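You operate a simulated robot arm through the tools that you are given. There is no shell and no other tool. Be economical: measure what you need, move in short steps, check, and stop when the job is done.

The job below is to be done with a simulated robot arm. You get a single attempt, and the scene is never put back.

## Task
Fetch the red spool and set it on the red mat. Put the tilt sensor labelled "A" from the top of the wooden table on top of the cream number block there and the tilt sensor labelled "C" on top of the blue bar there. Fetch the purple wool and stand it on the red mat. Any order will do. Set down upright: red spool, purple wool.

Only the result counts: the job must be done as asked and must still hold three seconds after the hand-in. Knocking over, shifting, dropping, spilling or breaking anything else fails it.

## Robot
A 6-joint arm with a two-finger parallel gripper, fixed in place. Base frame: the origin is at the foot of the arm, x ahead of it, y to its left, z up; the work surface is at about z = 0. Units: m, rad, N and s.
With the tool pointing down near the work surface it reaches from about 0.12 to 0.5 m from the base axis. Its first joint turns from -1.257 to 1.257 rad. Payload 0.65 kg.
The tool frame sits at the grasp point between the pads (the TCP): z along the fingers, y along the line on which they close. The tips reach 0.025 m beyond it. Largest opening 0.076 m; finger width 0.018, thickness 0.01; the body of the gripper, 0.036 by 0.078 m, starts 0.045 m behind the TCP.
Orientation is that of the tool frame in the base frame, as a unit quaternion [w, x, y, z]. With the fingers straight down and closing along the base's y, the tool's x points along the base's -x, its y along +y and its z along -z.

## Interface
- The arm moves only by the tool send_rows. Its argument "moves" is a list of rows, each an object (a shift or turn left out is 0, a gripper value left out holds the last) with "offset": the shift along the tool's x, y, z in m, a list of three; "turn": the turn, a rotation vector about the tool's x, y, z in rad, a list of three. In form: [{"offset": [dx, dy, dz], "turn": [ax, ay, az]}, ...]. A call has 1 to 8 rows; each row shifts and turns the commanded pose from where the row before left it, along the tool's axes as they then stand. "grip" is the opening, from 0 (shut) to 1 (fully open), set as the call begins (left out, the last holds). A row lasts 0.2 s, in which the tool goes at most 0.05 m and 0.15 rad; a call with a longer step from one row to the next is refused whole, and so is a gripper value outside its range. A pose out of reach is approached as far as the arm can. The call stops where the force on the tool passes 40 N (or 10 N more than at its start, if that is more) or the arm is blocked; 0.2 s more then pass. Each finger travels about 0.108 m/s and halts on what it meets, pressing with about 30 N; the grip force reading is that of the motor and also rises with nothing between the fingers. The clock runs only during rows and for 0.2 s after the last one: add rows that do not move to give the fingers time. It gives the time, the measured TCP pose, the force on the tool (base axes), the opening and the grip force at its end, in the units of the frame above (readings bear some noise), with the torque about the TCP (base axes, N m) and any sound that the robot's microphone picked up.
- Cameras (640 x 400 px; columns grow to the right, rows downward): "scene" is fixed at [0.0554, 0.2805, 0.3893]; the picture's right is [-0.74, -0.68, 0.00], its down [-0.48, 0.52, -0.71] and it looks along [0.48, -0.52, -0.70] (base axes); focal length 214 px, centre (320, 200). "wrist" rides on the gripper at [0.058, 0.011, -0.081] in the tool frame; the picture's right is [-0.18, 0.98, 0.00], its down [-0.75, -0.14, -0.64] and it looks along [-0.63, -0.12, 0.77] (tool axes); focal length 243 px, centre (320, 200). There is no depth. A picture from a camera that has moved, and an enlarged one, comes with that camera's place and axes in the base frame and with its lens.
- capture(camera): a new picture of that camera. The clock stands still meanwhile.
- zoom(camera, box): a new picture of the part [left, top, right, bottom] of that camera's present view, enlarged. The clock stands still meanwhile.
- finish_job(): hands the job in; it is judged then, once.

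Go step by step. Nothing tells you positions but the pictures and the camera data: compare them with the known pose of the tool, close in by small moves and look again before you grip or let go. The budget is 120 turns and 64 pictures, counting those below and the enlarged ones. Unless the task says otherwise, let go and move clear before handing in, and close with one line.

The tools are called after "Emit:" as name(argument=value, ...) on one line, values as JSON. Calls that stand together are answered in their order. send_rows: Moves the arm, as the interface text tells. Its arguments: {"type":"object","properties":{"moves":{"type":"array"},"grip":{"type":"number"}},"required":["moves"]} The other tools are called the same way: capture (camera) takes a picture; zoom (camera, box) takes an enlarged picture of a part of a camera's view; finish_job () hands the job in.

At the start:

```text
t: 0.0
position: [0.2166, 0.0423, 0.2909]
tcp_rot: [0.001, 0.0, 1.0, 0.002]
force: [0.2, -0.8, -0.2]
moment: [-0.01, -0.01, 0.02]
finger_gap: 0.0763
finger_force: 0.0
```

scene: 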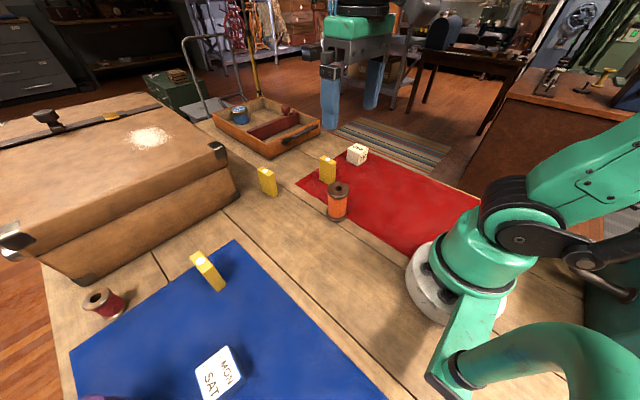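
wrist: 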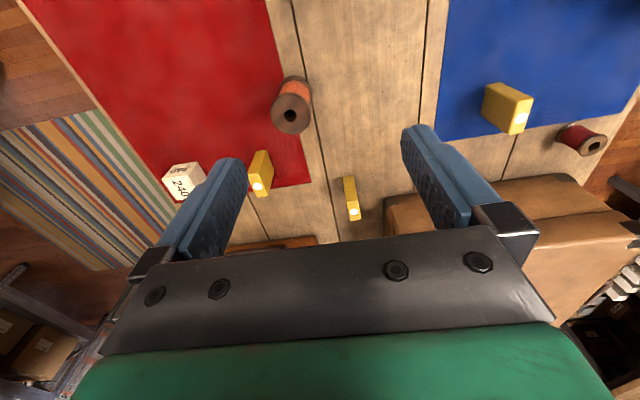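

I see three yellow sensors, two spools, number blocks and two mats. I'll look closer to read the labels and find the blue bar and purple wool.

Emit:
zoom(camera="scene", box=[200, 80, 440, 230])

Emit:
zoom(camera="scene", box=[60, 230, 300, 400])

Emit:
zoom(camera="wrist", box=[140, 60, 380, 260])

```text
2.67 times, centred on (320, 155) of scene
camera zoom: at [0.0554, 0.2805, 0.3893], right [-0.74, -0.68, 0.0], down [-0.48, 0.52, -0.71], along [0.48, -0.52, -0.7], focal length 572 px, centre (320, 320)
```

zoom: 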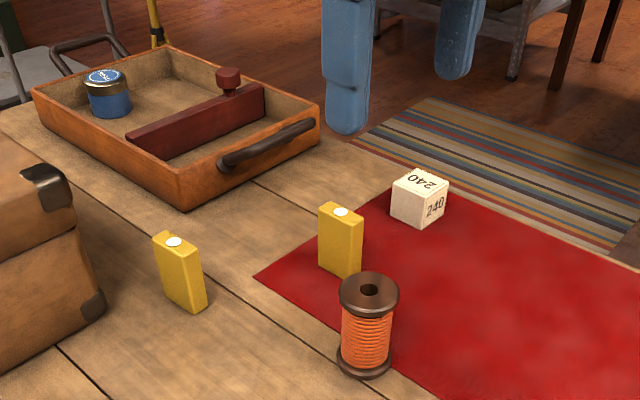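

```text
2.35 times, centred on (180, 315) of scene
camera zoom: at [0.0554, 0.2805, 0.3893], right [-0.74, -0.68, 0.0], down [-0.48, 0.52, -0.71], along [0.48, -0.52, -0.7], focal length 505 px, centre (649, -71)
```

zoom: 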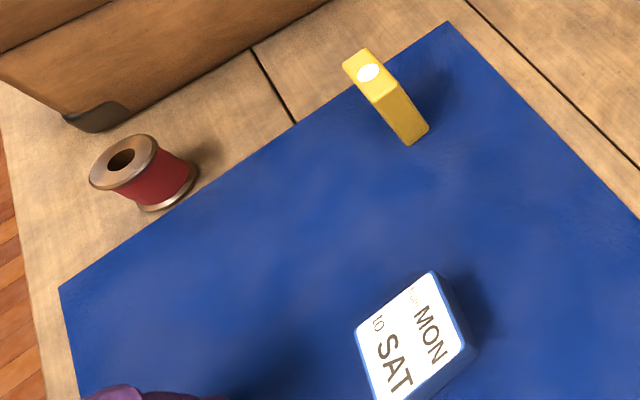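

```text
2.00 times, centred on (260, 160) of wrist
camera zoom: at [0.1591, 0.0526, 0.3713], right [0.18, 0.98, 0.0], down [0.75, -0.14, 0.64], along [0.63, -0.12, -0.77], focal length 485 px, centre (440, 280)
```

zoom: 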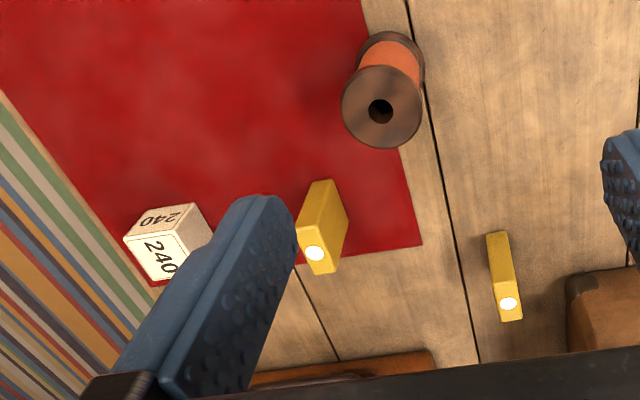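

The white dots on the sensors' tops may carry the letters. I'll zoom in hard on each.

Emit:
zoom(camera="wrist", box=[240, 140, 288, 204])

Emit:
zoom(camera="scene", box=[180, 240, 240, 300])

Emit:
zoom(camera="scene", box=[250, 150, 350, 200])

```text
6.25 times, centred on (264, 172) of wrist
camera zoom: at [0.1591, 0.0526, 0.3713], right [0.18, 0.98, 0.0], down [0.75, -0.14, 0.64], along [0.63, -0.12, -0.77], focal length 1516 px, centre (670, 375)
```

zoom: 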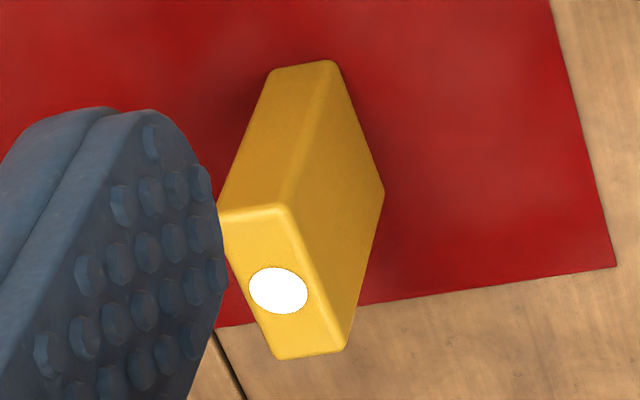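

```text
6.67 times, centred on (210, 270) of scene
camera zoom: at [0.0554, 0.2805, 0.3893], right [-0.74, -0.68, 0.0], down [-0.48, 0.52, -0.71], along [0.48, -0.52, -0.7], focal length 1430 px, centre (1053, -267)
```

zoom: 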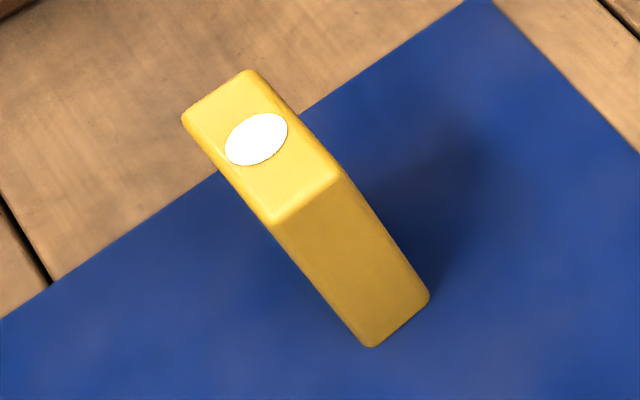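

```text
6.40 times, centred on (300, 175) of scene
camera zoom: at [0.0554, 0.2805, 0.3893], right [-0.74, -0.68, 0.0], down [-0.48, 0.52, -0.71], along [0.48, -0.52, -0.7], focal length 1373 px, centre (448, 360)
```

zoom: 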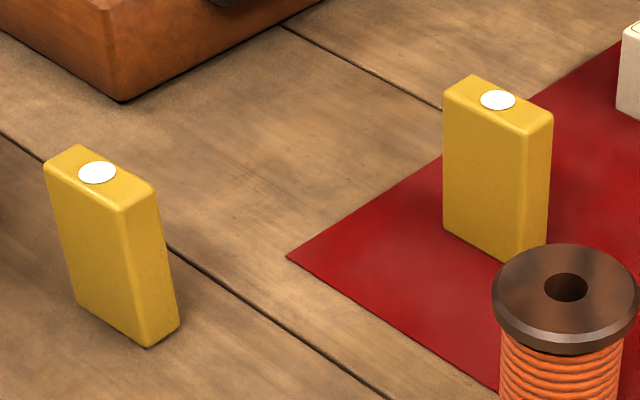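

The labels must be on the far faces. I'll swing the hand to the -y side and turn it so the wrist camera looks toward +y.

Emit:
send_rows(moves=[{"offset": [-0.014, -0.04, 0], "turn": [0, 0, -0.143]}, {"offset": [-0.0081, -0.0416, 0], "turn": [0, 0, -0.143]}, {"offset": [-0.002, -0.0423, 0], "turn": [0, 0, -0.143]}, {"offset": [0.004, -0.0422, 0], "turn": [0, 0, -0.143]}, {"offset": [0.01, -0.0412, 0], "turn": [0, 0, -0.143]}, {"offset": [0.0158, -0.0393, 0], "turn": [0, 0, -0.143]}])

Emit:
send_rows(moves=[{"turn": [0, 0, -0.143]}, {"turn": [0, 0, -0.143]}, {"turn": [0, 0, -0.143]}, {"turn": [0, 0, -0.143]}, {"turn": [0, 0, -0.143]}])

Emit:
capture(camera="wrist")

```text
t: 1.4
position: [0.2994, -0.1975, 0.2909]
tcp_rot: [0.002, -0.416, 0.909, 0.0]
force: [-0.1, 0.7, 0.1]
moment: [0.02, 0.01, -0.03]
finger_gap: 0.0759
finger_force: 0.2
```

```text
t: 2.6
position: [0.3007, -0.1975, 0.2902]
tcp_rot: [-0.002, 0.709, -0.706, -0.001]
force: [-0.4, -0.3, 0.1]
moment: [0.04, -0.01, -0.01]
finger_gap: 0.0761
finger_force: 0.2
```

```text
55 pictures are left
camera wrist: at [0.29, -0.2569, 0.3707], right [-0.98, 0.18, 0.0], down [0.14, 0.75, 0.65], along [0.12, 0.63, -0.76], focal length 243 px, centre (320, 200)
```

wrist: 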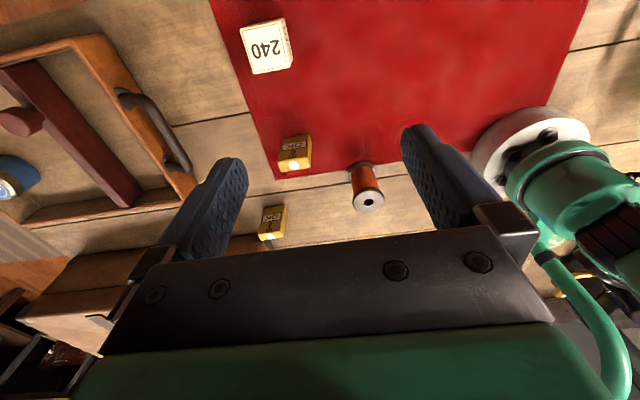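

Labels are now visible on the facing sides; I'll zoom in on them and on the area behind the gripper.

Emit:
zoom(camera="wrist", box=[250, 125, 330, 175])

Emit:
zoom(camera="wrist", box=[245, 195, 309, 245])

```text
8.00 times, centred on (290, 150) of wrist
camera zoom: at [0.29, -0.2569, 0.3707], right [-0.98, 0.18, 0.0], down [0.14, 0.75, 0.65], along [0.12, 0.63, -0.76], focal length 1941 px, centre (560, 600)
```

zoom: 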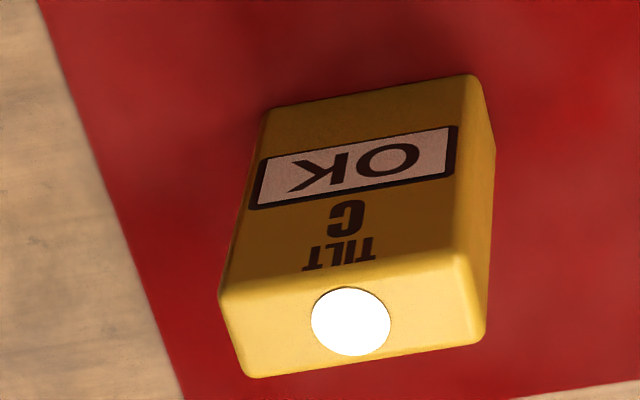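

```text
8.00 times, centred on (277, 220) of wrist
camera zoom: at [0.29, -0.2569, 0.3707], right [-0.98, 0.18, 0.0], down [0.14, 0.75, 0.65], along [0.12, 0.63, -0.76], focal length 1941 px, centre (664, 40)
```

zoom: 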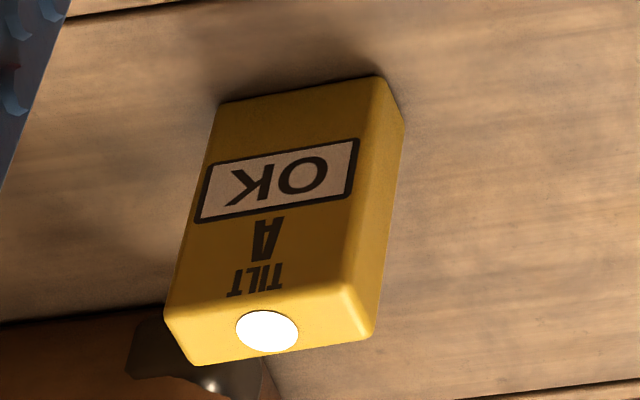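

A is the sensor on the bare table, and C is the one on the red mat. Next I'll move over to the left to view the blue mat, the wool and the red spool.

Emit:
send_rows(moves=[{"offset": [-0.049, 0.006, 0]}, {"offset": [-0.049, 0.006, 0]}, {"offset": [-0.049, 0.006, 0]}, {"offset": [-0.049, 0.006, 0]}, {"offset": [-0.049, 0.006, 0]}, {"offset": [-0.049, 0.006, 0]}, {"offset": [-0.049, 0.006, 0]}, {"offset": [-0.049, 0.006, 0]}])

Emit:
capture(camera="wrist")

Emit:
capture(camera="scene")

```text
t: 4.4
position: [0.2527, 0.1957, 0.2902]
tcp_rot: [0.002, -0.707, 0.707, 0.001]
force: [0.3, -0.8, 0.5]
moment: [-0.03, 0.02, 0.03]
finger_gap: 0.0761
finger_force: 0.0
```

```text
52 pictures are left
camera wrist: at [0.2414, 0.1351, 0.3714], right [-0.98, 0.18, 0.0], down [0.14, 0.75, 0.65], along [0.12, 0.63, -0.76], focal length 243 px, centre (320, 200)
```

wrist: 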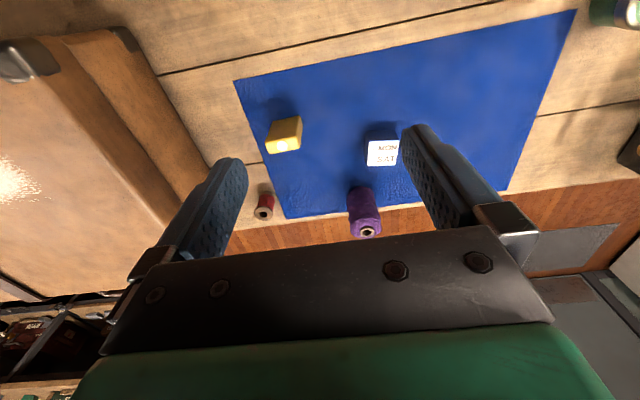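

```text
51 pictures are left
```

scene: 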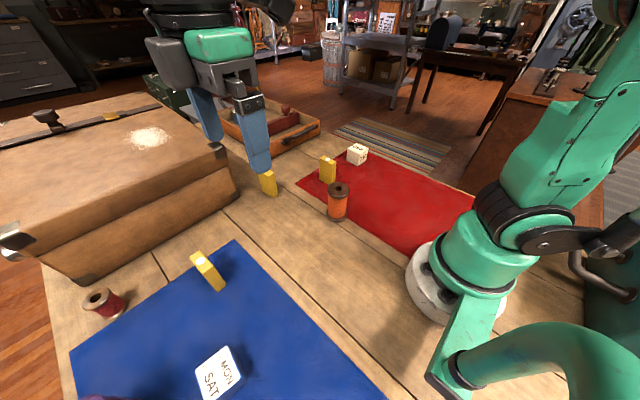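

The wool is at the far edge of the blue mat. I'll zoom in on the MON/SAT block and the wool.

Emit:
zoom(camera="wrist", box=[320, 100, 420, 250])

Emit:
zoom(camera="wrist", box=[230, 100, 330, 230])

Emit:
zoom(camera="scene", box=[170, 325, 290, 400])

```text
2.67 times, centred on (370, 175) of wrist
camera zoom: at [0.2414, 0.1351, 0.3714], right [-0.98, 0.18, 0.0], down [0.14, 0.75, 0.65], along [0.12, 0.63, -0.76], focal length 647 px, centre (187, 267)
```

zoom: 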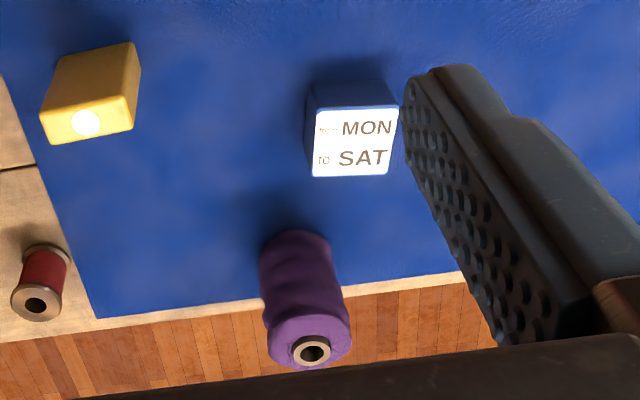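

```text
3.08 times, centred on (280, 165) of wrist
camera zoom: at [0.2414, 0.1351, 0.3714], right [-0.98, 0.18, 0.0], down [0.14, 0.75, 0.65], along [0.12, 0.63, -0.76], focal length 746 px, centre (443, 308)
```

zoom: 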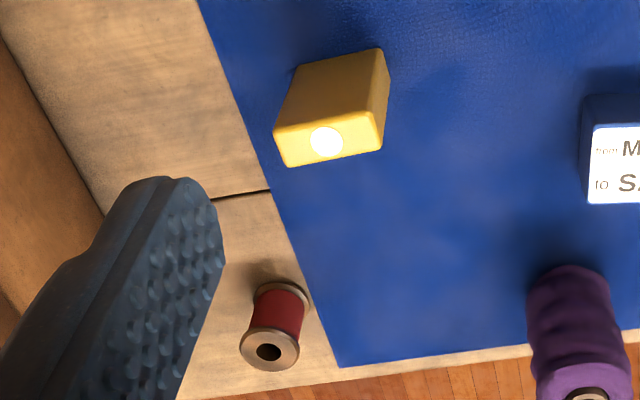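

```text
5.33 times, centred on (230, 362) of scene
camera zoom: at [0.0554, 0.2805, 0.3893], right [-0.74, -0.68, 0.0], down [-0.48, 0.52, -0.71], along [0.48, -0.52, -0.7], focal length 1144 px, centre (800, -667)
```

zoom: 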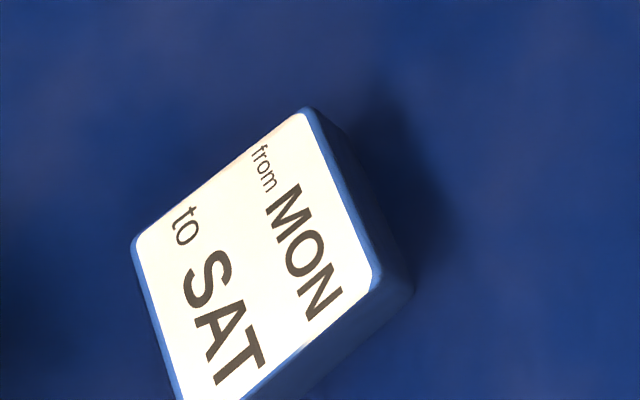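

The blue-sided block (MON–SAT) must be the blue bar: top about (0.181, 0.338, 0.036). The wool is near (0.216, 0.45) and the red spool near (0.40, 0.42), which is far out. I'll start with sensor A near (0.42, 0.078), turning the hand back and hovering near it.

Emit:
send_rows(moves=[{"turn": [0, 0, 0.143]}, {"turn": [0, 0, 0.143]}, {"turn": [0, 0, 0.143]}, {"turn": [0, 0, 0.143]}, {"turn": [0, 0, 0.143]}, {"turn": [0, 0, 0.143]}, {"turn": [0, 0, 0.143]}, {"turn": [0, 0, 0.143]}])

Emit:
send_rows(moves=[{"turn": [0, 0, 0.143]}, {"turn": [0, 0, 0.143]}, {"turn": [0, 0, 0.143]}, {"offset": [-0.0268, -0.0295, 0.0225]}, {"offset": [-0.0268, -0.0295, 0.0225]}, {"offset": [-0.0268, -0.0295, 0.0225]}, {"offset": [-0.0268, -0.0295, 0.0225]}])

Emit:
capture(camera="wrist")

```text
t: 6.2
position: [0.2514, 0.1945, 0.2914]
tcp_rot: [0.001, -0.212, 0.977, 0.002]
force: [0.2, -0.9, 0.1]
moment: [-0.01, 0.01, 0.0]
finger_gap: 0.0761
finger_force: 0.0
```

```text
t: 7.8
position: [0.3614, 0.0761, 0.1997]
tcp_rot: [0.001, 0.0, 1.0, 0.002]
force: [-0.4, 0.3, 0.4]
moment: [-0.01, -0.03, -0.02]
finger_gap: 0.0756
finger_force: 0.1
```

```text
47 pictures are left
camera wrist: at [0.3027, 0.0853, 0.2812], right [0.18, 0.98, 0.0], down [0.75, -0.14, 0.64], along [0.63, -0.12, -0.77], focal length 243 px, centre (320, 200)
```

wrist: 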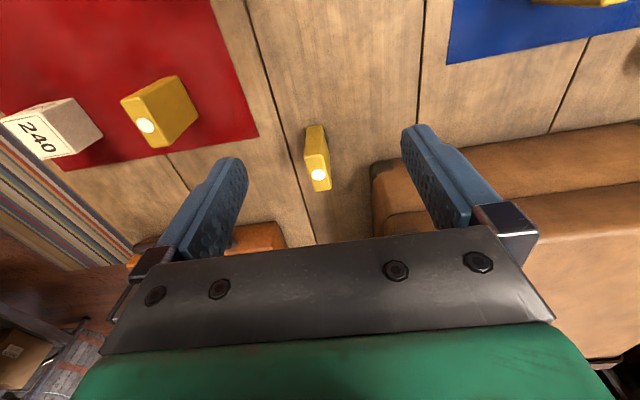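

A is nicely between the fingers. I'll enlarge for an exact fix on it, and also on C and the cream block.

Emit:
zoom(camera="wrist", box=[280, 110, 360, 210])

Emit:
zoom(camera="wrist", box=[0, 65, 220, 175])

```text
4.00 times, centred on (320, 160) of wrist
camera zoom: at [0.3027, 0.0853, 0.2812], right [0.18, 0.98, 0.0], down [0.75, -0.14, 0.64], along [0.63, -0.12, -0.77], focal length 970 px, centre (320, 360)
```

zoom: 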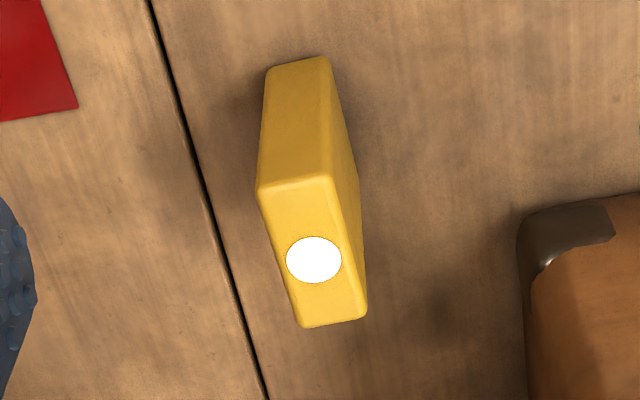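

```text
2.91 times, centred on (110, 120) of wrist
camera zoom: at [0.3027, 0.0853, 0.2812], right [0.18, 0.98, 0.0], down [0.75, -0.14, 0.64], along [0.63, -0.12, -0.77], focal length 706 px, centre (931, 433)
```

zoom: 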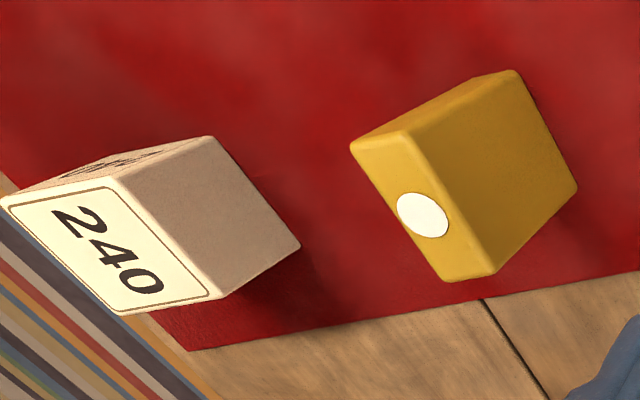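

A's top is centred at about (0.441, 0.058), 0.07 tall and nearly aligned with x. The cream block's top is centred at (0.3605, -0.221, 0.045), and C is at (0.3605, -0.084). I'll hover over A with a partly closed gripper.

Emit:
send_rows(moves=[{"offset": [-0.04, -0.0092, 0.018], "turn": [0, 0, -0.04]}, {"offset": [-0.04, -0.0078, 0.018]}, {"offset": [0, 0, 0.035]}, {"offset": [0, 0, 0]}], grip=0.65)

Emit:
capture(camera="wrist")

```text
t: 8.8
position: [0.4403, 0.0611, 0.1291]
tcp_rot: [0.0, -0.019, 1.0, 0.002]
force: [-0.1, 0.7, -0.1]
moment: [0.01, -0.02, -0.02]
finger_gap: 0.0497
finger_force: 0.1
```

```text
44 pictures are left
camera wrist: at [0.3818, 0.0683, 0.2104], right [0.14, 0.99, 0.0], down [0.76, -0.11, 0.64], along [0.64, -0.09, -0.77], focal length 243 px, centre (320, 200)
```

wrist: 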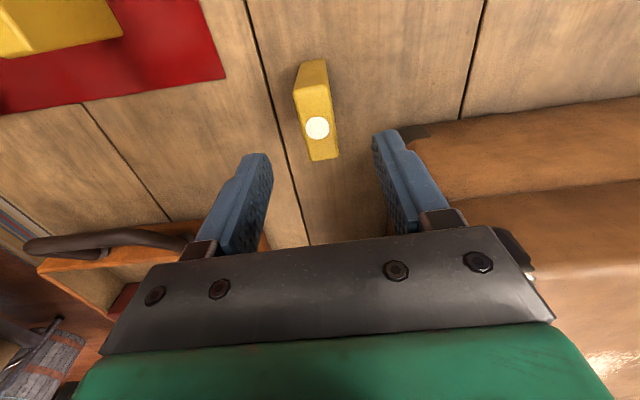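

The dot confirms A's centre at (0.442, 0.058). I'll descend to z≈0.05.

Emit:
send_rows(moves=[{"offset": [-0.001, -0.003, 0.02]}, {"offset": [0, 0, 0.03]}, {"offset": [0, 0, 0.028]}, {}])

Emit:
capture(camera="wrist")

```text
t: 9.8
position: [0.4404, 0.0592, 0.0515]
tcp_rot: [0.0, -0.02, 1.0, 0.002]
force: [-0.1, 0.3, -0.4]
moment: [0.0, 0.0, -0.04]
finger_gap: 0.0496
finger_force: 0.0
```

```text
43 pictures are left
camera wrist: at [0.3826, 0.0662, 0.1323], right [0.14, 0.99, 0.0], down [0.76, -0.11, 0.64], along [0.64, -0.09, -0.77], focal length 243 px, centre (320, 200)
```

wrist: 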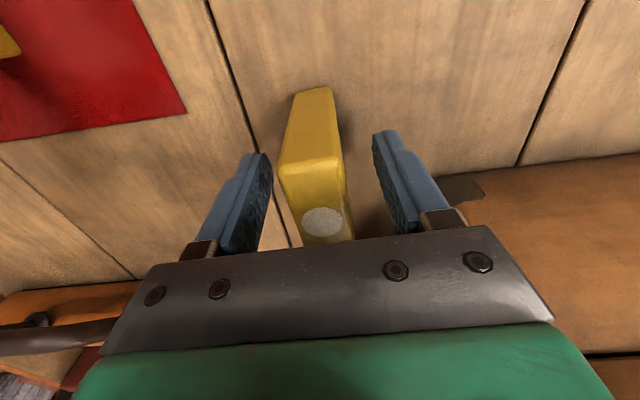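

A sits centred between the fingers, so I'll close on it and then lift it straight up.

Emit:
send_rows(moves=[{}, {}, {}, {}], grip=0)

Emit:
send_rows(moves=[{"offset": [0, 0, -0.01]}, {"offset": [0, 0, -0.03]}, {"offset": [0, 0, -0.03]}, {"offset": [0, 0, -0.03]}])

Emit:
capture(camera="wrist")

```text
t: 10.8
position: [0.4412, 0.0593, 0.0518]
tcp_rot: [0.001, -0.021, 1.0, 0.001]
force: [0.3, 0.4, 0.5]
moment: [0.03, 0.01, 0.03]
finger_gap: 0.0195
finger_force: 30.3
```

```text
t: 11.8
position: [0.4402, 0.0597, 0.1525]
tcp_rot: [0.002, -0.019, 1.0, 0.002]
force: [0.8, 1.4, -0.5]
moment: [0.03, 0.0, 0.02]
finger_gap: 0.0196
finger_force: 30.0
```

```text
42 pictures are left
camera wrist: at [0.382, 0.0666, 0.2326], right [0.14, 0.99, 0.0], down [0.76, -0.11, 0.64], along [0.64, -0.09, -0.77], focal length 243 px, centre (320, 200)
```

wrist: 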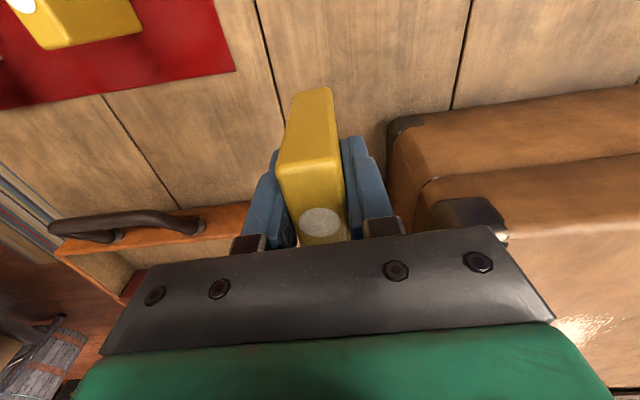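

A is held firmly and upright. I'll carry it towards the cream block and stop short of it to check the block's place.

Emit:
send_rows(moves=[{"offset": [0.0176, -0.0434, 0]}, {"offset": [0.0176, -0.0434, 0]}, {"offset": [0.0176, -0.0434, 0]}, {"offset": [0.0176, -0.0434, 0]}, {"offset": [0.0176, -0.0434, 0]}, {}])

Emit:
capture(camera="wrist")

```text
t: 13.2
position: [0.3594, -0.1624, 0.1507]
tcp_rot: [0.001, -0.019, 1.0, 0.002]
force: [0.0, -0.5, -0.4]
moment: [0.01, 0.03, -0.01]
finger_gap: 0.0195
finger_force: 29.3
```

```text
41 pictures are left
camera wrist: at [0.3015, -0.1554, 0.2323], right [0.14, 0.99, 0.0], down [0.76, -0.11, 0.64], along [0.64, -0.09, -0.77], focal length 243 px, centre (320, 200)
```

wrist: 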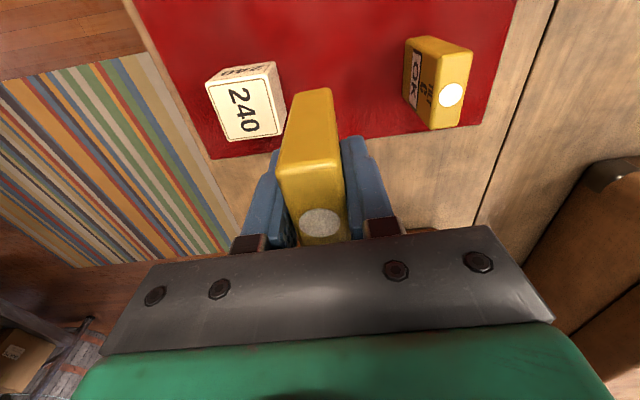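

The block centre is confirmed at (0.36, -0.220). I'll move over it and come down to just above its top.

Emit:
send_rows(moves=[{"offset": [0.0018, -0.029, 0]}, {"offset": [0.0, -0.029, 0]}, {"offset": [0, 0, 0.025]}, {"offset": [0, 0, 0.018]}, {}])

Emit:
capture(camera="wrist")

Emit:
zoom(camera="scene", box=[300, 110, 420, 185])

```text
t: 14.4
position: [0.3627, -0.2193, 0.1082]
tcp_rot: [0.001, -0.02, 1.0, 0.002]
force: [0.4, -0.4, 0.0]
moment: [0.01, 0.04, -0.01]
finger_gap: 0.0196
finger_force: 30.3
```

```text
40 pictures are left
camera wrist: at [0.3035, -0.2122, 0.1887], right [0.14, 0.99, 0.0], down [0.76, -0.11, 0.64], along [0.64, -0.09, -0.77], focal length 243 px, centre (320, 200)
```

wrist: 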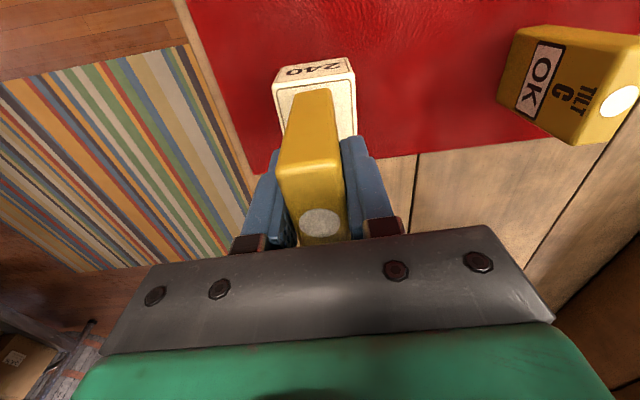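

```text
5.33 times, centred on (360, 148) of scene
camera zoom: at [0.0554, 0.2805, 0.3893], right [-0.74, -0.68, 0.0], down [-0.48, 0.52, -0.71], along [0.48, -0.52, -0.7], focal length 1144 px, centre (107, 480)
```

zoom: 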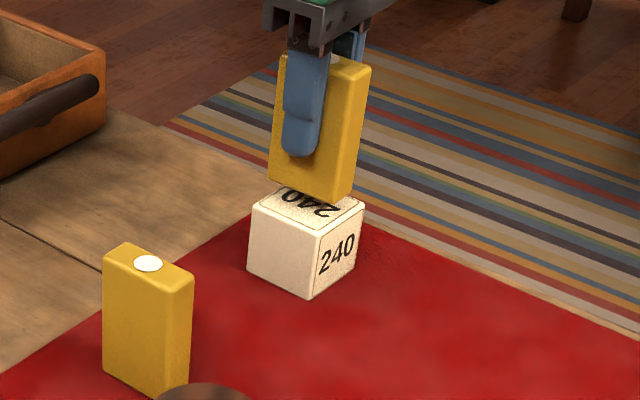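

Well aligned over the block. I'll lower the last centimetre gently and watch the force.

Emit:
send_rows(moves=[{"offset": [0.001, -0.001, 0.005]}, {"offset": [0, 0, 0.004]}, {}])

Emit:
send_rows(moves=[{"offset": [0, 0, 0.0015]}, {}])

```text
t: 15.2
position: [0.361, -0.2208, 0.0983]
tcp_rot: [0.001, -0.021, 1.0, 0.002]
force: [0.3, 0.4, -0.7]
moment: [0.0, 0.01, 0.02]
finger_gap: 0.0197
finger_force: 30.3
```

```text
t: 15.8
position: [0.361, -0.2203, 0.0971]
tcp_rot: [0.001, -0.02, 1.0, 0.002]
force: [0.5, 0.5, 1.9]
moment: [0.01, -0.01, -0.01]
finger_gap: 0.0199
finger_force: 29.9
```

A first hint of contact. I'll go one more millimetre to confirm.

Emit:
send_rows(moves=[{"offset": [0, 0, 0.001]}, {}])

```text
t: 16.4
position: [0.3609, -0.2206, 0.0964]
tcp_rot: [0.001, -0.02, 1.0, 0.002]
force: [-1.0, 1.2, 28.5]
moment: [0.0, 0.05, -0.01]
finger_gap: 0.0196
finger_force: 30.5
```

Firm contact. I'll back off by about a millimetre to relieve the load, then open part way and rise clear.

Emit:
send_rows(moves=[{"offset": [0, 0, -0.001]}, {}])

Emit:
send_rows(moves=[{}, {}, {}], grip=0.6)

Emit:
send_rows(moves=[{"offset": [0, 0, -0.015]}, {"offset": [0, 0, -0.03]}, {"offset": [0, 0, -0.03]}])

Emit:
capture(camera="wrist")

Emit:
zoom(camera="scene", box=[300, 110, 420, 185])

```text
t: 17.0
position: [0.3616, -0.2199, 0.0974]
tcp_rot: [0.001, -0.02, 1.0, 0.0]
force: [-1.8, 0.7, 3.5]
moment: [0.0, 0.09, 0.03]
finger_gap: 0.0195
finger_force: 30.0
```

```text
t: 17.8
position: [0.3628, -0.2208, 0.0973]
tcp_rot: [0.001, -0.02, 1.0, 0.002]
force: [-1.1, 0.1, 0.3]
moment: [0.0, 0.01, 0.02]
finger_gap: 0.0455
finger_force: 0.0
```

```text
t: 18.6
position: [0.361, -0.2211, 0.1733]
tcp_rot: [0.0, -0.02, 1.0, 0.001]
force: [0.0, -0.6, -0.7]
moment: [0.02, -0.01, -0.02]
finger_gap: 0.0457
finger_force: 0.0
```

```text
38 pictures are left
camera wrist: at [0.3026, -0.2137, 0.2542], right [0.14, 0.99, 0.0], down [0.76, -0.11, 0.64], along [0.64, -0.09, -0.77], focal length 243 px, centre (320, 200)
```

wrist: 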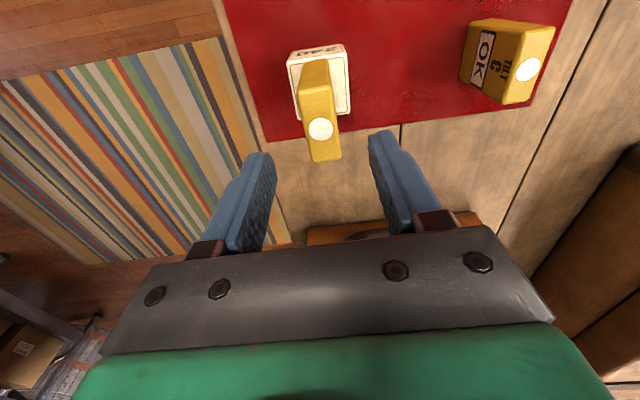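

```text
5.33 times, centred on (360, 148) of scene
camera zoom: at [0.0554, 0.2805, 0.3893], right [-0.74, -0.68, 0.0], down [-0.48, 0.52, -0.71], along [0.48, -0.52, -0.7], focal length 1144 px, centre (107, 480)
```

zoom: 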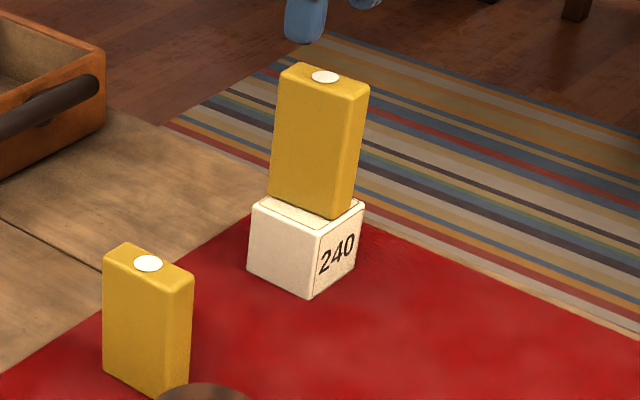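

A stands on the cream block. Next is C: I'll move above it.

Emit:
send_rows(moves=[{"offset": [-0.005, 0.046, 0], "turn": [0, 0, 0.04]}, {"offset": [0, 0.046, 0]}, {"offset": [0, 0.046, 0]}, {"offset": [0, 0, 0.04]}, {}], grip=0.65)

Emit:
capture(camera="wrist")

```text
t: 19.8
position: [0.364, -0.0811, 0.1325]
tcp_rot: [0.001, 0.0, 1.0, 0.002]
force: [-0.2, 1.0, -0.8]
moment: [0.04, 0.01, 0.02]
finger_gap: 0.0493
finger_force: 0.1
```

```text
36 pictures are left
camera wrist: at [0.306, -0.0728, 0.2132], right [0.18, 0.98, 0.0], down [0.75, -0.14, 0.64], along [0.63, -0.12, -0.77], focal length 243 px, centre (320, 200)
```

wrist: 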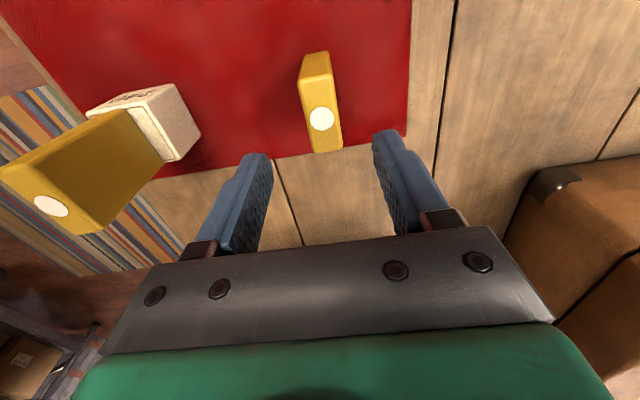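

C's dot gives (0.361, -0.083). I'll descend around it.

Emit:
send_rows(moves=[{"offset": [0.003, -0.002, 0.02]}, {"offset": [0, 0, 0.032]}, {"offset": [0, 0, 0.03]}, {}])

Emit:
capture(camera="wrist")

```text
t: 20.8
position: [0.3618, -0.0846, 0.0514]
tcp_rot: [0.001, 0.0, 1.0, 0.001]
force: [0.0, -0.1, -0.3]
moment: [-0.03, 0.02, -0.02]
finger_gap: 0.0494
finger_force: 0.0
```

```text
35 pictures are left
camera wrist: at [0.3033, -0.0748, 0.1316], right [0.18, 0.98, 0.0], down [0.75, -0.14, 0.64], along [0.63, -0.12, -0.77], focal length 243 px, centre (320, 200)
```

wrist: 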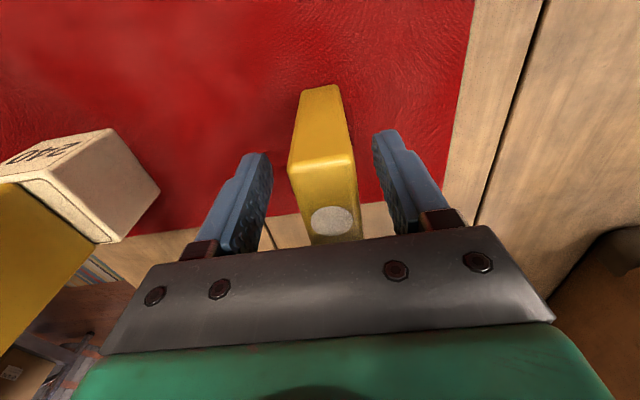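

C is centred between the fingers. I'll grip and lift it.

Emit:
send_rows(moves=[{}, {}, {}, {}], grip=0)

Emit:
send_rows(moves=[{"offset": [0, 0, -0.01]}, {"offset": [0, 0, -0.04]}, {"offset": [0, 0, -0.04]}, {"offset": [0, 0, -0.04]}])

Emit:
send_rows(moves=[{"offset": [0.0175, 0.0412, 0]}, {"offset": [0.0175, 0.0412, 0]}, {"offset": [0.0175, 0.0412, 0]}, {"offset": [0.0175, 0.0412, 0]}, {"offset": [0.0175, 0.0412, 0]}, {"offset": [0.0175, 0.0412, 0]}, {"offset": [0.0175, 0.0412, 0]}, {"offset": [0.0175, 0.0412, 0]}])

Emit:
capture(camera="wrist")

```text
t: 21.8
position: [0.3628, -0.0845, 0.0511]
tcp_rot: [0.0, 0.0, 1.0, 0.001]
force: [0.3, -0.2, 0.1]
moment: [0.05, 0.01, -0.02]
finger_gap: 0.0197
finger_force: 30.2
```

```text
t: 22.8
position: [0.3607, -0.0841, 0.1805]
tcp_rot: [0.001, 0.0, 1.0, 0.002]
force: [0.4, 0.8, -1.1]
moment: [-0.01, 0.02, 0.0]
finger_gap: 0.0197
finger_force: 29.9
```

```text
t: 24.6
position: [0.2218, 0.2466, 0.1815]
tcp_rot: [0.001, 0.0, 1.0, 0.002]
force: [0.4, 0.5, -1.3]
moment: [0.0, -0.03, 0.03]
finger_gap: 0.0195
finger_force: 30.5
```

```text
34 pictures are left
camera wrist: at [0.1627, 0.2553, 0.2625], right [0.18, 0.98, 0.0], down [0.75, -0.14, 0.64], along [0.63, -0.12, -0.77], focal length 243 px, centre (320, 200)
```

wrist: 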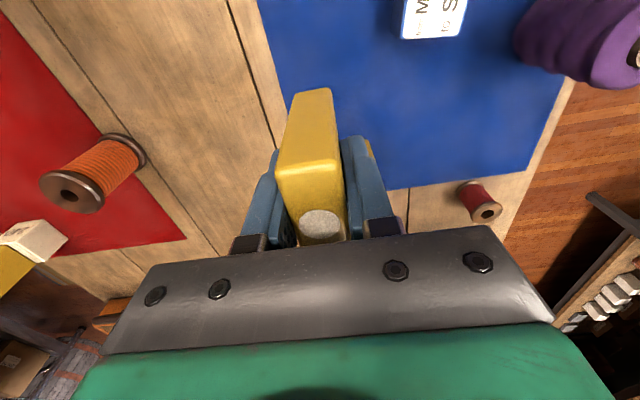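

Carrying C well. I'll move nearer to the blue bar, staying short of it, to see it fully.

Emit:
send_rows(moves=[{"offset": [0.04, 0.01, 0]}, {"offset": [0.035, 0.01, 0]}, {}])

Emit:
zoom(camera="wrist", box=[320, 0, 640, 200])

```text
t: 25.4
position: [0.1464, 0.2651, 0.182]
tcp_rot: [0.001, 0.001, 1.0, 0.002]
force: [0.5, -0.3, -1.2]
moment: [0.0, 0.01, 0.01]
finger_gap: 0.0196
finger_force: 29.9
```

```text
2.00 times, centred on (480, 100) of wrist
camera zoom: at [0.088, 0.2745, 0.2631], right [0.18, 0.98, 0.0], down [0.75, -0.14, 0.64], along [0.63, -0.12, -0.77], focal length 485 px, centre (0, 400)
```

zoom: 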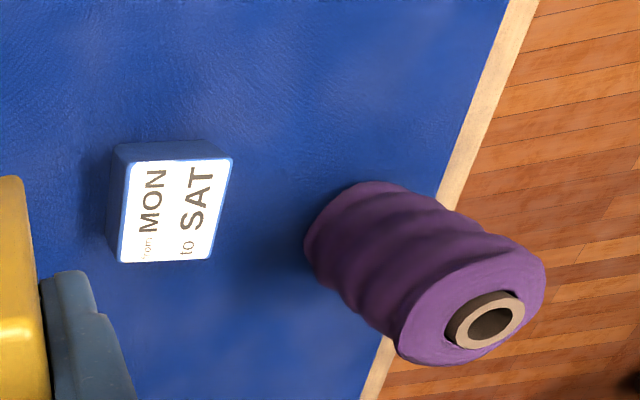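

The blue bar's top is centred at about (0.180, 0.3385), turned about -0.12 rad; the wool's axis is at (0.2206, 0.4437), with its top at z≈0.097. I'll move C over the bar, matching its yaw, and lower to z≈0.10.

Emit:
send_rows(moves=[{"offset": [-0.0173, 0.0367, 0]}, {"offset": [-0.0173, 0.0367, 0]}, {"turn": [0, 0, 0.12]}, {"offset": [0, 0, 0.04]}, {"offset": [0, 0, 0.04]}, {}])

Emit:
capture(camera="wrist")

Emit:
capture(camera="scene")

```text
t: 26.8
position: [0.1804, 0.3394, 0.1016]
tcp_rot: [0.001, 0.06, 0.998, 0.001]
force: [0.2, -0.4, -0.8]
moment: [-0.01, 0.0, 0.01]
finger_gap: 0.0197
finger_force: 30.7
```

```text
32 pictures are left
camera wrist: at [0.1248, 0.3555, 0.183], right [0.3, 0.95, 0.0], down [0.73, -0.23, 0.64], along [0.61, -0.19, -0.77], focal length 243 px, centre (320, 200)
```

wrist: 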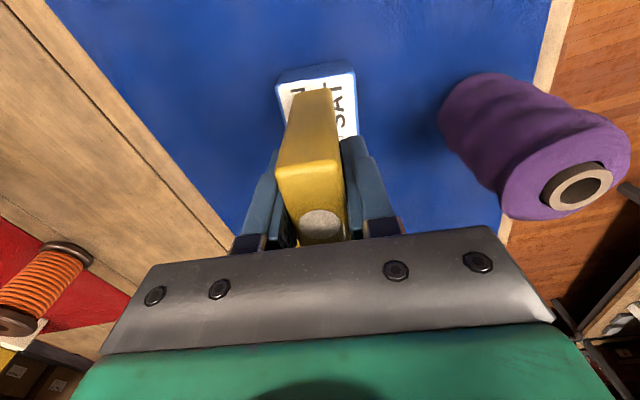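

```text
31 pictures are left
```

scene: 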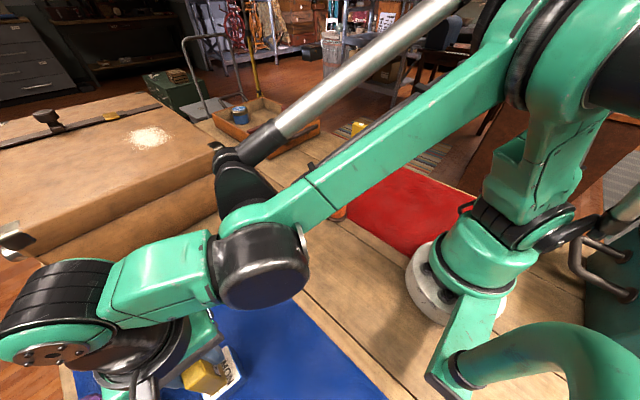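

Alignment looks right. I'll lower gently until contact.

Emit:
send_rows(moves=[{"offset": [0, 0, 0.007]}, {"offset": [0, 0, 0.005]}, {}])

Emit:
send_rows(moves=[{"offset": [0, 0, 0.002]}, {}])

Emit:
send_rows(moves=[{"offset": [0, 0, 0.0015]}, {}])

```text
t: 27.6
position: [0.1816, 0.3382, 0.0898]
tcp_rot: [0.001, 0.06, 0.998, 0.002]
force: [0.3, 0.8, -1.5]
moment: [0.05, -0.04, 0.04]
finger_gap: 0.0196
finger_force: 30.3
```

```text
t: 28.2
position: [0.182, 0.3397, 0.088]
tcp_rot: [0.001, 0.06, 0.998, 0.001]
force: [0.8, 0.3, -0.4]
moment: [-0.02, -0.01, 0.02]
finger_gap: 0.0198
finger_force: 30.2
```

```text
t: 28.8
position: [0.1809, 0.3381, 0.0865]
tcp_rot: [0.001, 0.061, 0.998, 0.001]
force: [0.0, -0.4, 4.7]
moment: [-0.05, -0.05, 0.04]
finger_gap: 0.0193
finger_force: 30.0
```

Light contact at z≈0.0865, which matches a bar 0.035 high. I'll release here and rise.

Emit:
send_rows(moves=[{}, {}, {}], grip=0.55)

Emit:
send_rows(moves=[{"offset": [0, 0, -0.015]}, {"offset": [0, 0, -0.03]}, {"offset": [0, 0, -0.04]}, {"offset": [0, 0, -0.03]}])

Emit:
capture(camera="wrist")

```text
t: 29.6
position: [0.1814, 0.3395, 0.0865]
tcp_rot: [0.001, 0.06, 0.998, 0.002]
force: [0.1, 0.4, -0.9]
moment: [-0.03, -0.01, -0.03]
finger_gap: 0.0419
finger_force: 0.1
```

```text
t: 30.6
position: [0.181, 0.3387, 0.2026]
tcp_rot: [0.0, 0.06, 0.998, 0.001]
force: [0.8, 0.2, -0.9]
moment: [0.01, 0.0, 0.02]
finger_gap: 0.0417
finger_force: 0.1
```

```text
30 pictures are left
camera wrist: at [0.1248, 0.3553, 0.2831], right [0.3, 0.95, 0.0], down [0.73, -0.23, 0.64], along [0.61, -0.19, -0.77], focal length 243 px, centre (320, 200)
```

wrist: 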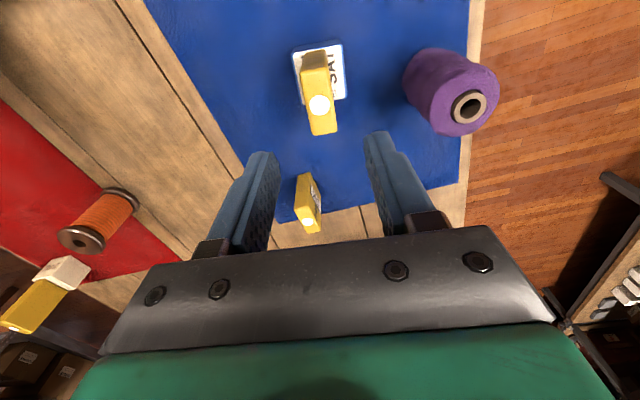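

C stands on the blue bar. Now the wool: I'll open fully, return the yaw to neutral and hover above it.

Emit:
send_rows(moves=[{"turn": [0, 0, -0.12]}, {"offset": [-0.0132, 0.035, 0]}, {"offset": [-0.0132, 0.035, 0]}, {"offset": [-0.0132, 0.035, 0]}, {}], grip=1)

Emit:
capture(camera="wrist")

```text
t: 31.8
position: [0.2089, 0.4161, 0.2013]
tcp_rot: [0.0, 0.0, 1.0, 0.001]
force: [-1.3, 0.2, 1.0]
moment: [-0.01, -0.01, -0.03]
finger_gap: 0.076
finger_force: 0.1
out of reach, approached as far as the arm can: row 4
```

```text
29 pictures are left
camera wrist: at [0.1513, 0.4256, 0.2812], right [0.18, 0.98, 0.0], down [0.75, -0.14, 0.64], along [0.63, -0.12, -0.77], focal length 243 px, centre (320, 200)
```

wrist: 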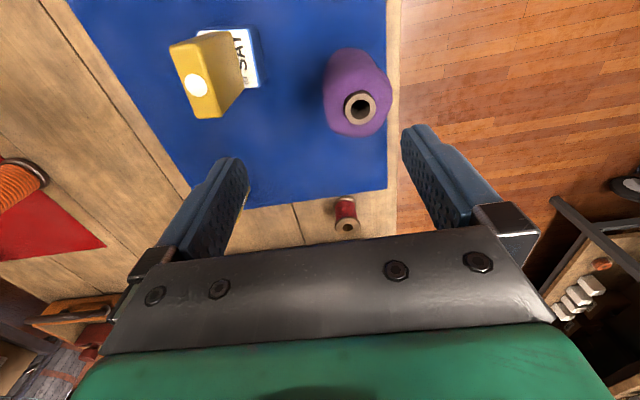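

Straight down at this height the wool is slightly out of reach, so I'll use a mild outward tilt. First I'll retreat a little, then turn the hand to face radially.

Emit:
send_rows(moves=[{"offset": [0.02, -0.04, 0]}, {"offset": [0.01, -0.035, 0]}, {}])

Emit:
send_rows(moves=[{"turn": [0, 0, -0.139]}, {"turn": [0, 0, -0.139]}, {"turn": [0, 0, -0.139]}, {"turn": [0, 0, -0.139]}, {"turn": [0, 0, -0.139]}, {"turn": [0, 0, -0.139]}, {"turn": [0, 0, -0.139]}, {"turn": [0, 0, -0.137]}])

Emit:
send_rows(moves=[{"turn": [0, -0.12, 0]}, {"turn": [0, -0.12, 0]}, {"turn": [0, -0.11, 0]}, {}])

Emit:
capture(camera="wrist")

```text
t: 32.6
position: [0.1781, 0.3397, 0.2006]
tcp_rot: [0.0, 0.0, 1.0, 0.001]
force: [0.2, -0.3, 0.0]
moment: [0.03, -0.04, 0.0]
finger_gap: 0.076
finger_force: 0.0
```

```text
t: 34.4
position: [0.1788, 0.3407, 0.1986]
tcp_rot: [0.002, -0.527, 0.85, 0.0]
force: [-0.5, 0.0, -0.2]
moment: [-0.01, 0.0, 0.0]
finger_gap: 0.0759
finger_force: 0.1
```

```text
t: 35.4
position: [0.1786, 0.3416, 0.2005]
tcp_rot: [0.15, -0.519, 0.837, 0.093]
force: [0.3, 0.5, -0.1]
moment: [0.02, -0.01, 0.0]
finger_gap: 0.0761
finger_force: 0.1
```

```text
28 pictures are left
camera wrist: at [0.1329, 0.2703, 0.2551], right [-0.8, 0.59, 0.06], down [0.34, 0.37, 0.86], along [0.49, 0.72, -0.5], focal length 243 px, centre (320, 200)
```

wrist: 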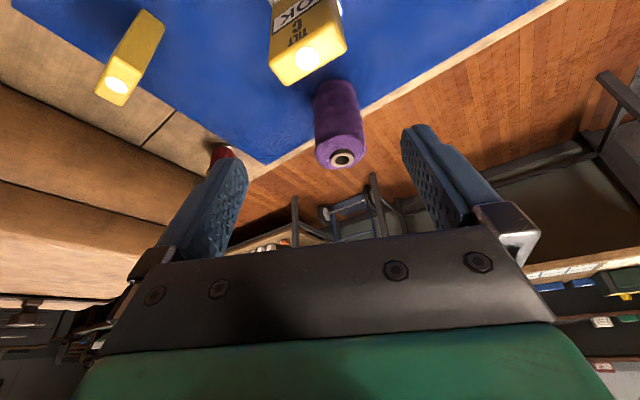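

The wool's position is confirmed at (0.221, 0.444). I'll move over it with the tilt.

Emit:
send_rows(moves=[{"offset": [-0.0293, 0.0026, 0.0267]}, {"offset": [-0.0293, 0.0026, 0.0267]}, {"offset": [-0.0293, 0.0026, 0.0267]}, {}])

Emit:
capture(camera="wrist")

```text
t: 36.4
position: [0.2205, 0.4438, 0.1538]
tcp_rot: [0.15, -0.518, 0.837, 0.094]
force: [0.5, 0.5, -0.1]
moment: [0.02, -0.03, 0.02]
finger_gap: 0.076
finger_force: 0.2
```

```text
27 pictures are left
camera wrist: at [0.1747, 0.3734, 0.2105], right [-0.8, 0.59, 0.06], down [0.34, 0.37, 0.86], along [0.49, 0.72, -0.5], focal length 243 px, centre (320, 200)
```

wrist: 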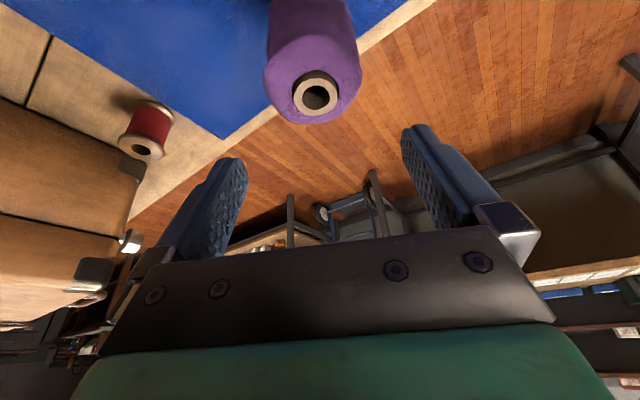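

The wool is centred under the open fingers. I'll descend vertically to z≈0.065.

Emit:
send_rows(moves=[{"offset": [0.0102, 0, 0.0278]}, {"offset": [0.0102, 0, 0.0278]}, {"offset": [0.0101, 0, 0.0277]}, {}])

Emit:
capture(camera="wrist")

```text
t: 37.4
position: [0.2213, 0.4443, 0.0655]
tcp_rot: [0.15, -0.518, 0.837, 0.093]
force: [-0.6, -0.8, 0.0]
moment: [0.03, 0.01, -0.04]
finger_gap: 0.0758
finger_force: 0.0
```

```text
26 pictures are left
camera wrist: at [0.1748, 0.3733, 0.1214], right [-0.8, 0.59, 0.06], down [0.34, 0.37, 0.86], along [0.49, 0.72, -0.5], focal length 243 px, centre (320, 200)
```

wrist: 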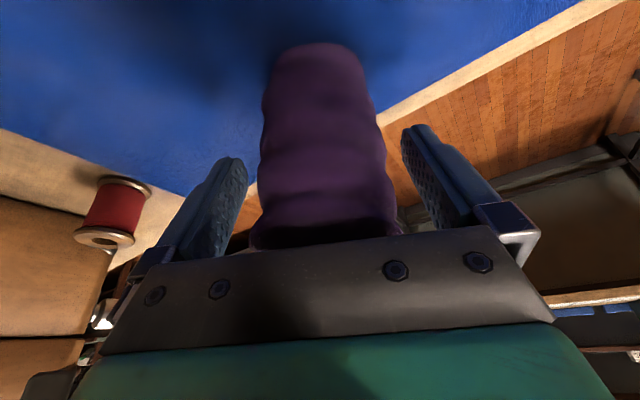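

The wool is centred between the pads, so I'll close on it and lift.

Emit:
send_rows(moves=[{}, {}, {}, {}], grip=0)

Emit:
send_rows(moves=[{"offset": [-0.0034, 0, -0.0094]}, {"offset": [-0.0102, 0, -0.0278]}, {"offset": [-0.0102, 0, -0.0278]}, {"offset": [-0.0102, 0, -0.0278]}])

Emit:
capture(camera="wrist")

```text
t: 38.4
position: [0.2211, 0.4441, 0.0658]
tcp_rot: [0.15, -0.518, 0.837, 0.093]
force: [-0.9, -0.3, 0.0]
moment: [0.03, 0.02, 0.04]
finger_gap: 0.0445
finger_force: 30.2
```

```text
t: 39.4
position: [0.2219, 0.443, 0.165]
tcp_rot: [0.15, -0.519, 0.837, 0.093]
force: [-0.2, 0.8, -0.1]
moment: [-0.01, 0.02, 0.02]
finger_gap: 0.0443
finger_force: 29.7
```

```text
25 pictures are left
camera wrist: at [0.1756, 0.372, 0.2207], right [-0.8, 0.59, 0.06], down [0.34, 0.37, 0.86], along [0.49, 0.72, -0.5], focal length 243 px, centre (320, 200)
```

wrist: 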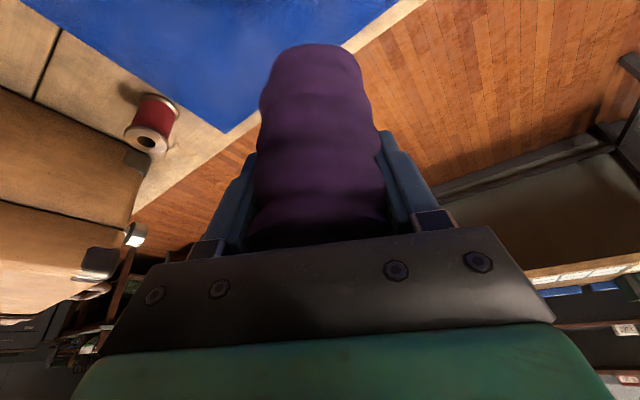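

The wool is held. I'll swing it around the base: first a small orbit, then draw in and raise, then orbit towards the red mat while keeping it upright.

Emit:
send_rows(moves=[{"offset": [0.0023, -0.0492, -0.0009], "turn": [0.0343, 0, 0.0939]}, {"offset": [0.0023, -0.0492, -0.0009], "turn": [0.0343, 0, 0.0939]}, {"offset": [0.0023, -0.0492, -0.0009], "turn": [0.0343, 0, 0.0939]}, {"offset": [0.0312, 0, -0.0253]}, {"offset": [0.0312, 0, -0.0253]}, {"offset": [0.0312, 0, -0.0253]}])

Emit:
send_rows(moves=[{"offset": [0.0027, -0.0467, -0.001], "turn": [0.0423, 0, 0.1158]}, {"offset": [0.0027, -0.0467, -0.001], "turn": [0.0423, 0, 0.1158]}, {"offset": [0.0027, -0.0467, -0.001], "turn": [0.0423, 0, 0.1158]}, {"offset": [0.0027, -0.0467, -0.001], "turn": [0.0423, 0, 0.1158]}, {"offset": [0.0027, -0.0467, -0.001], "turn": [0.0423, 0, 0.1158]}, {"offset": [0.0027, -0.0467, -0.001], "turn": [0.0423, 0, 0.1158]}])

```text
t: 40.8
position: [0.2626, 0.2758, 0.203]
tcp_rot: [0.162, -0.387, 0.905, 0.07]
force: [0.2, -0.5, -0.5]
moment: [0.03, 0.02, 0.0]
finger_gap: 0.0443
finger_force: 29.7
```

```text
t: 42.2
position: [0.3786, 0.0272, 0.2033]
tcp_rot: [0.175, -0.034, 0.984, 0.008]
force: [0.5, 0.1, -0.5]
moment: [0.01, -0.02, -0.02]
finger_gap: 0.0446
finger_force: 30.1
```

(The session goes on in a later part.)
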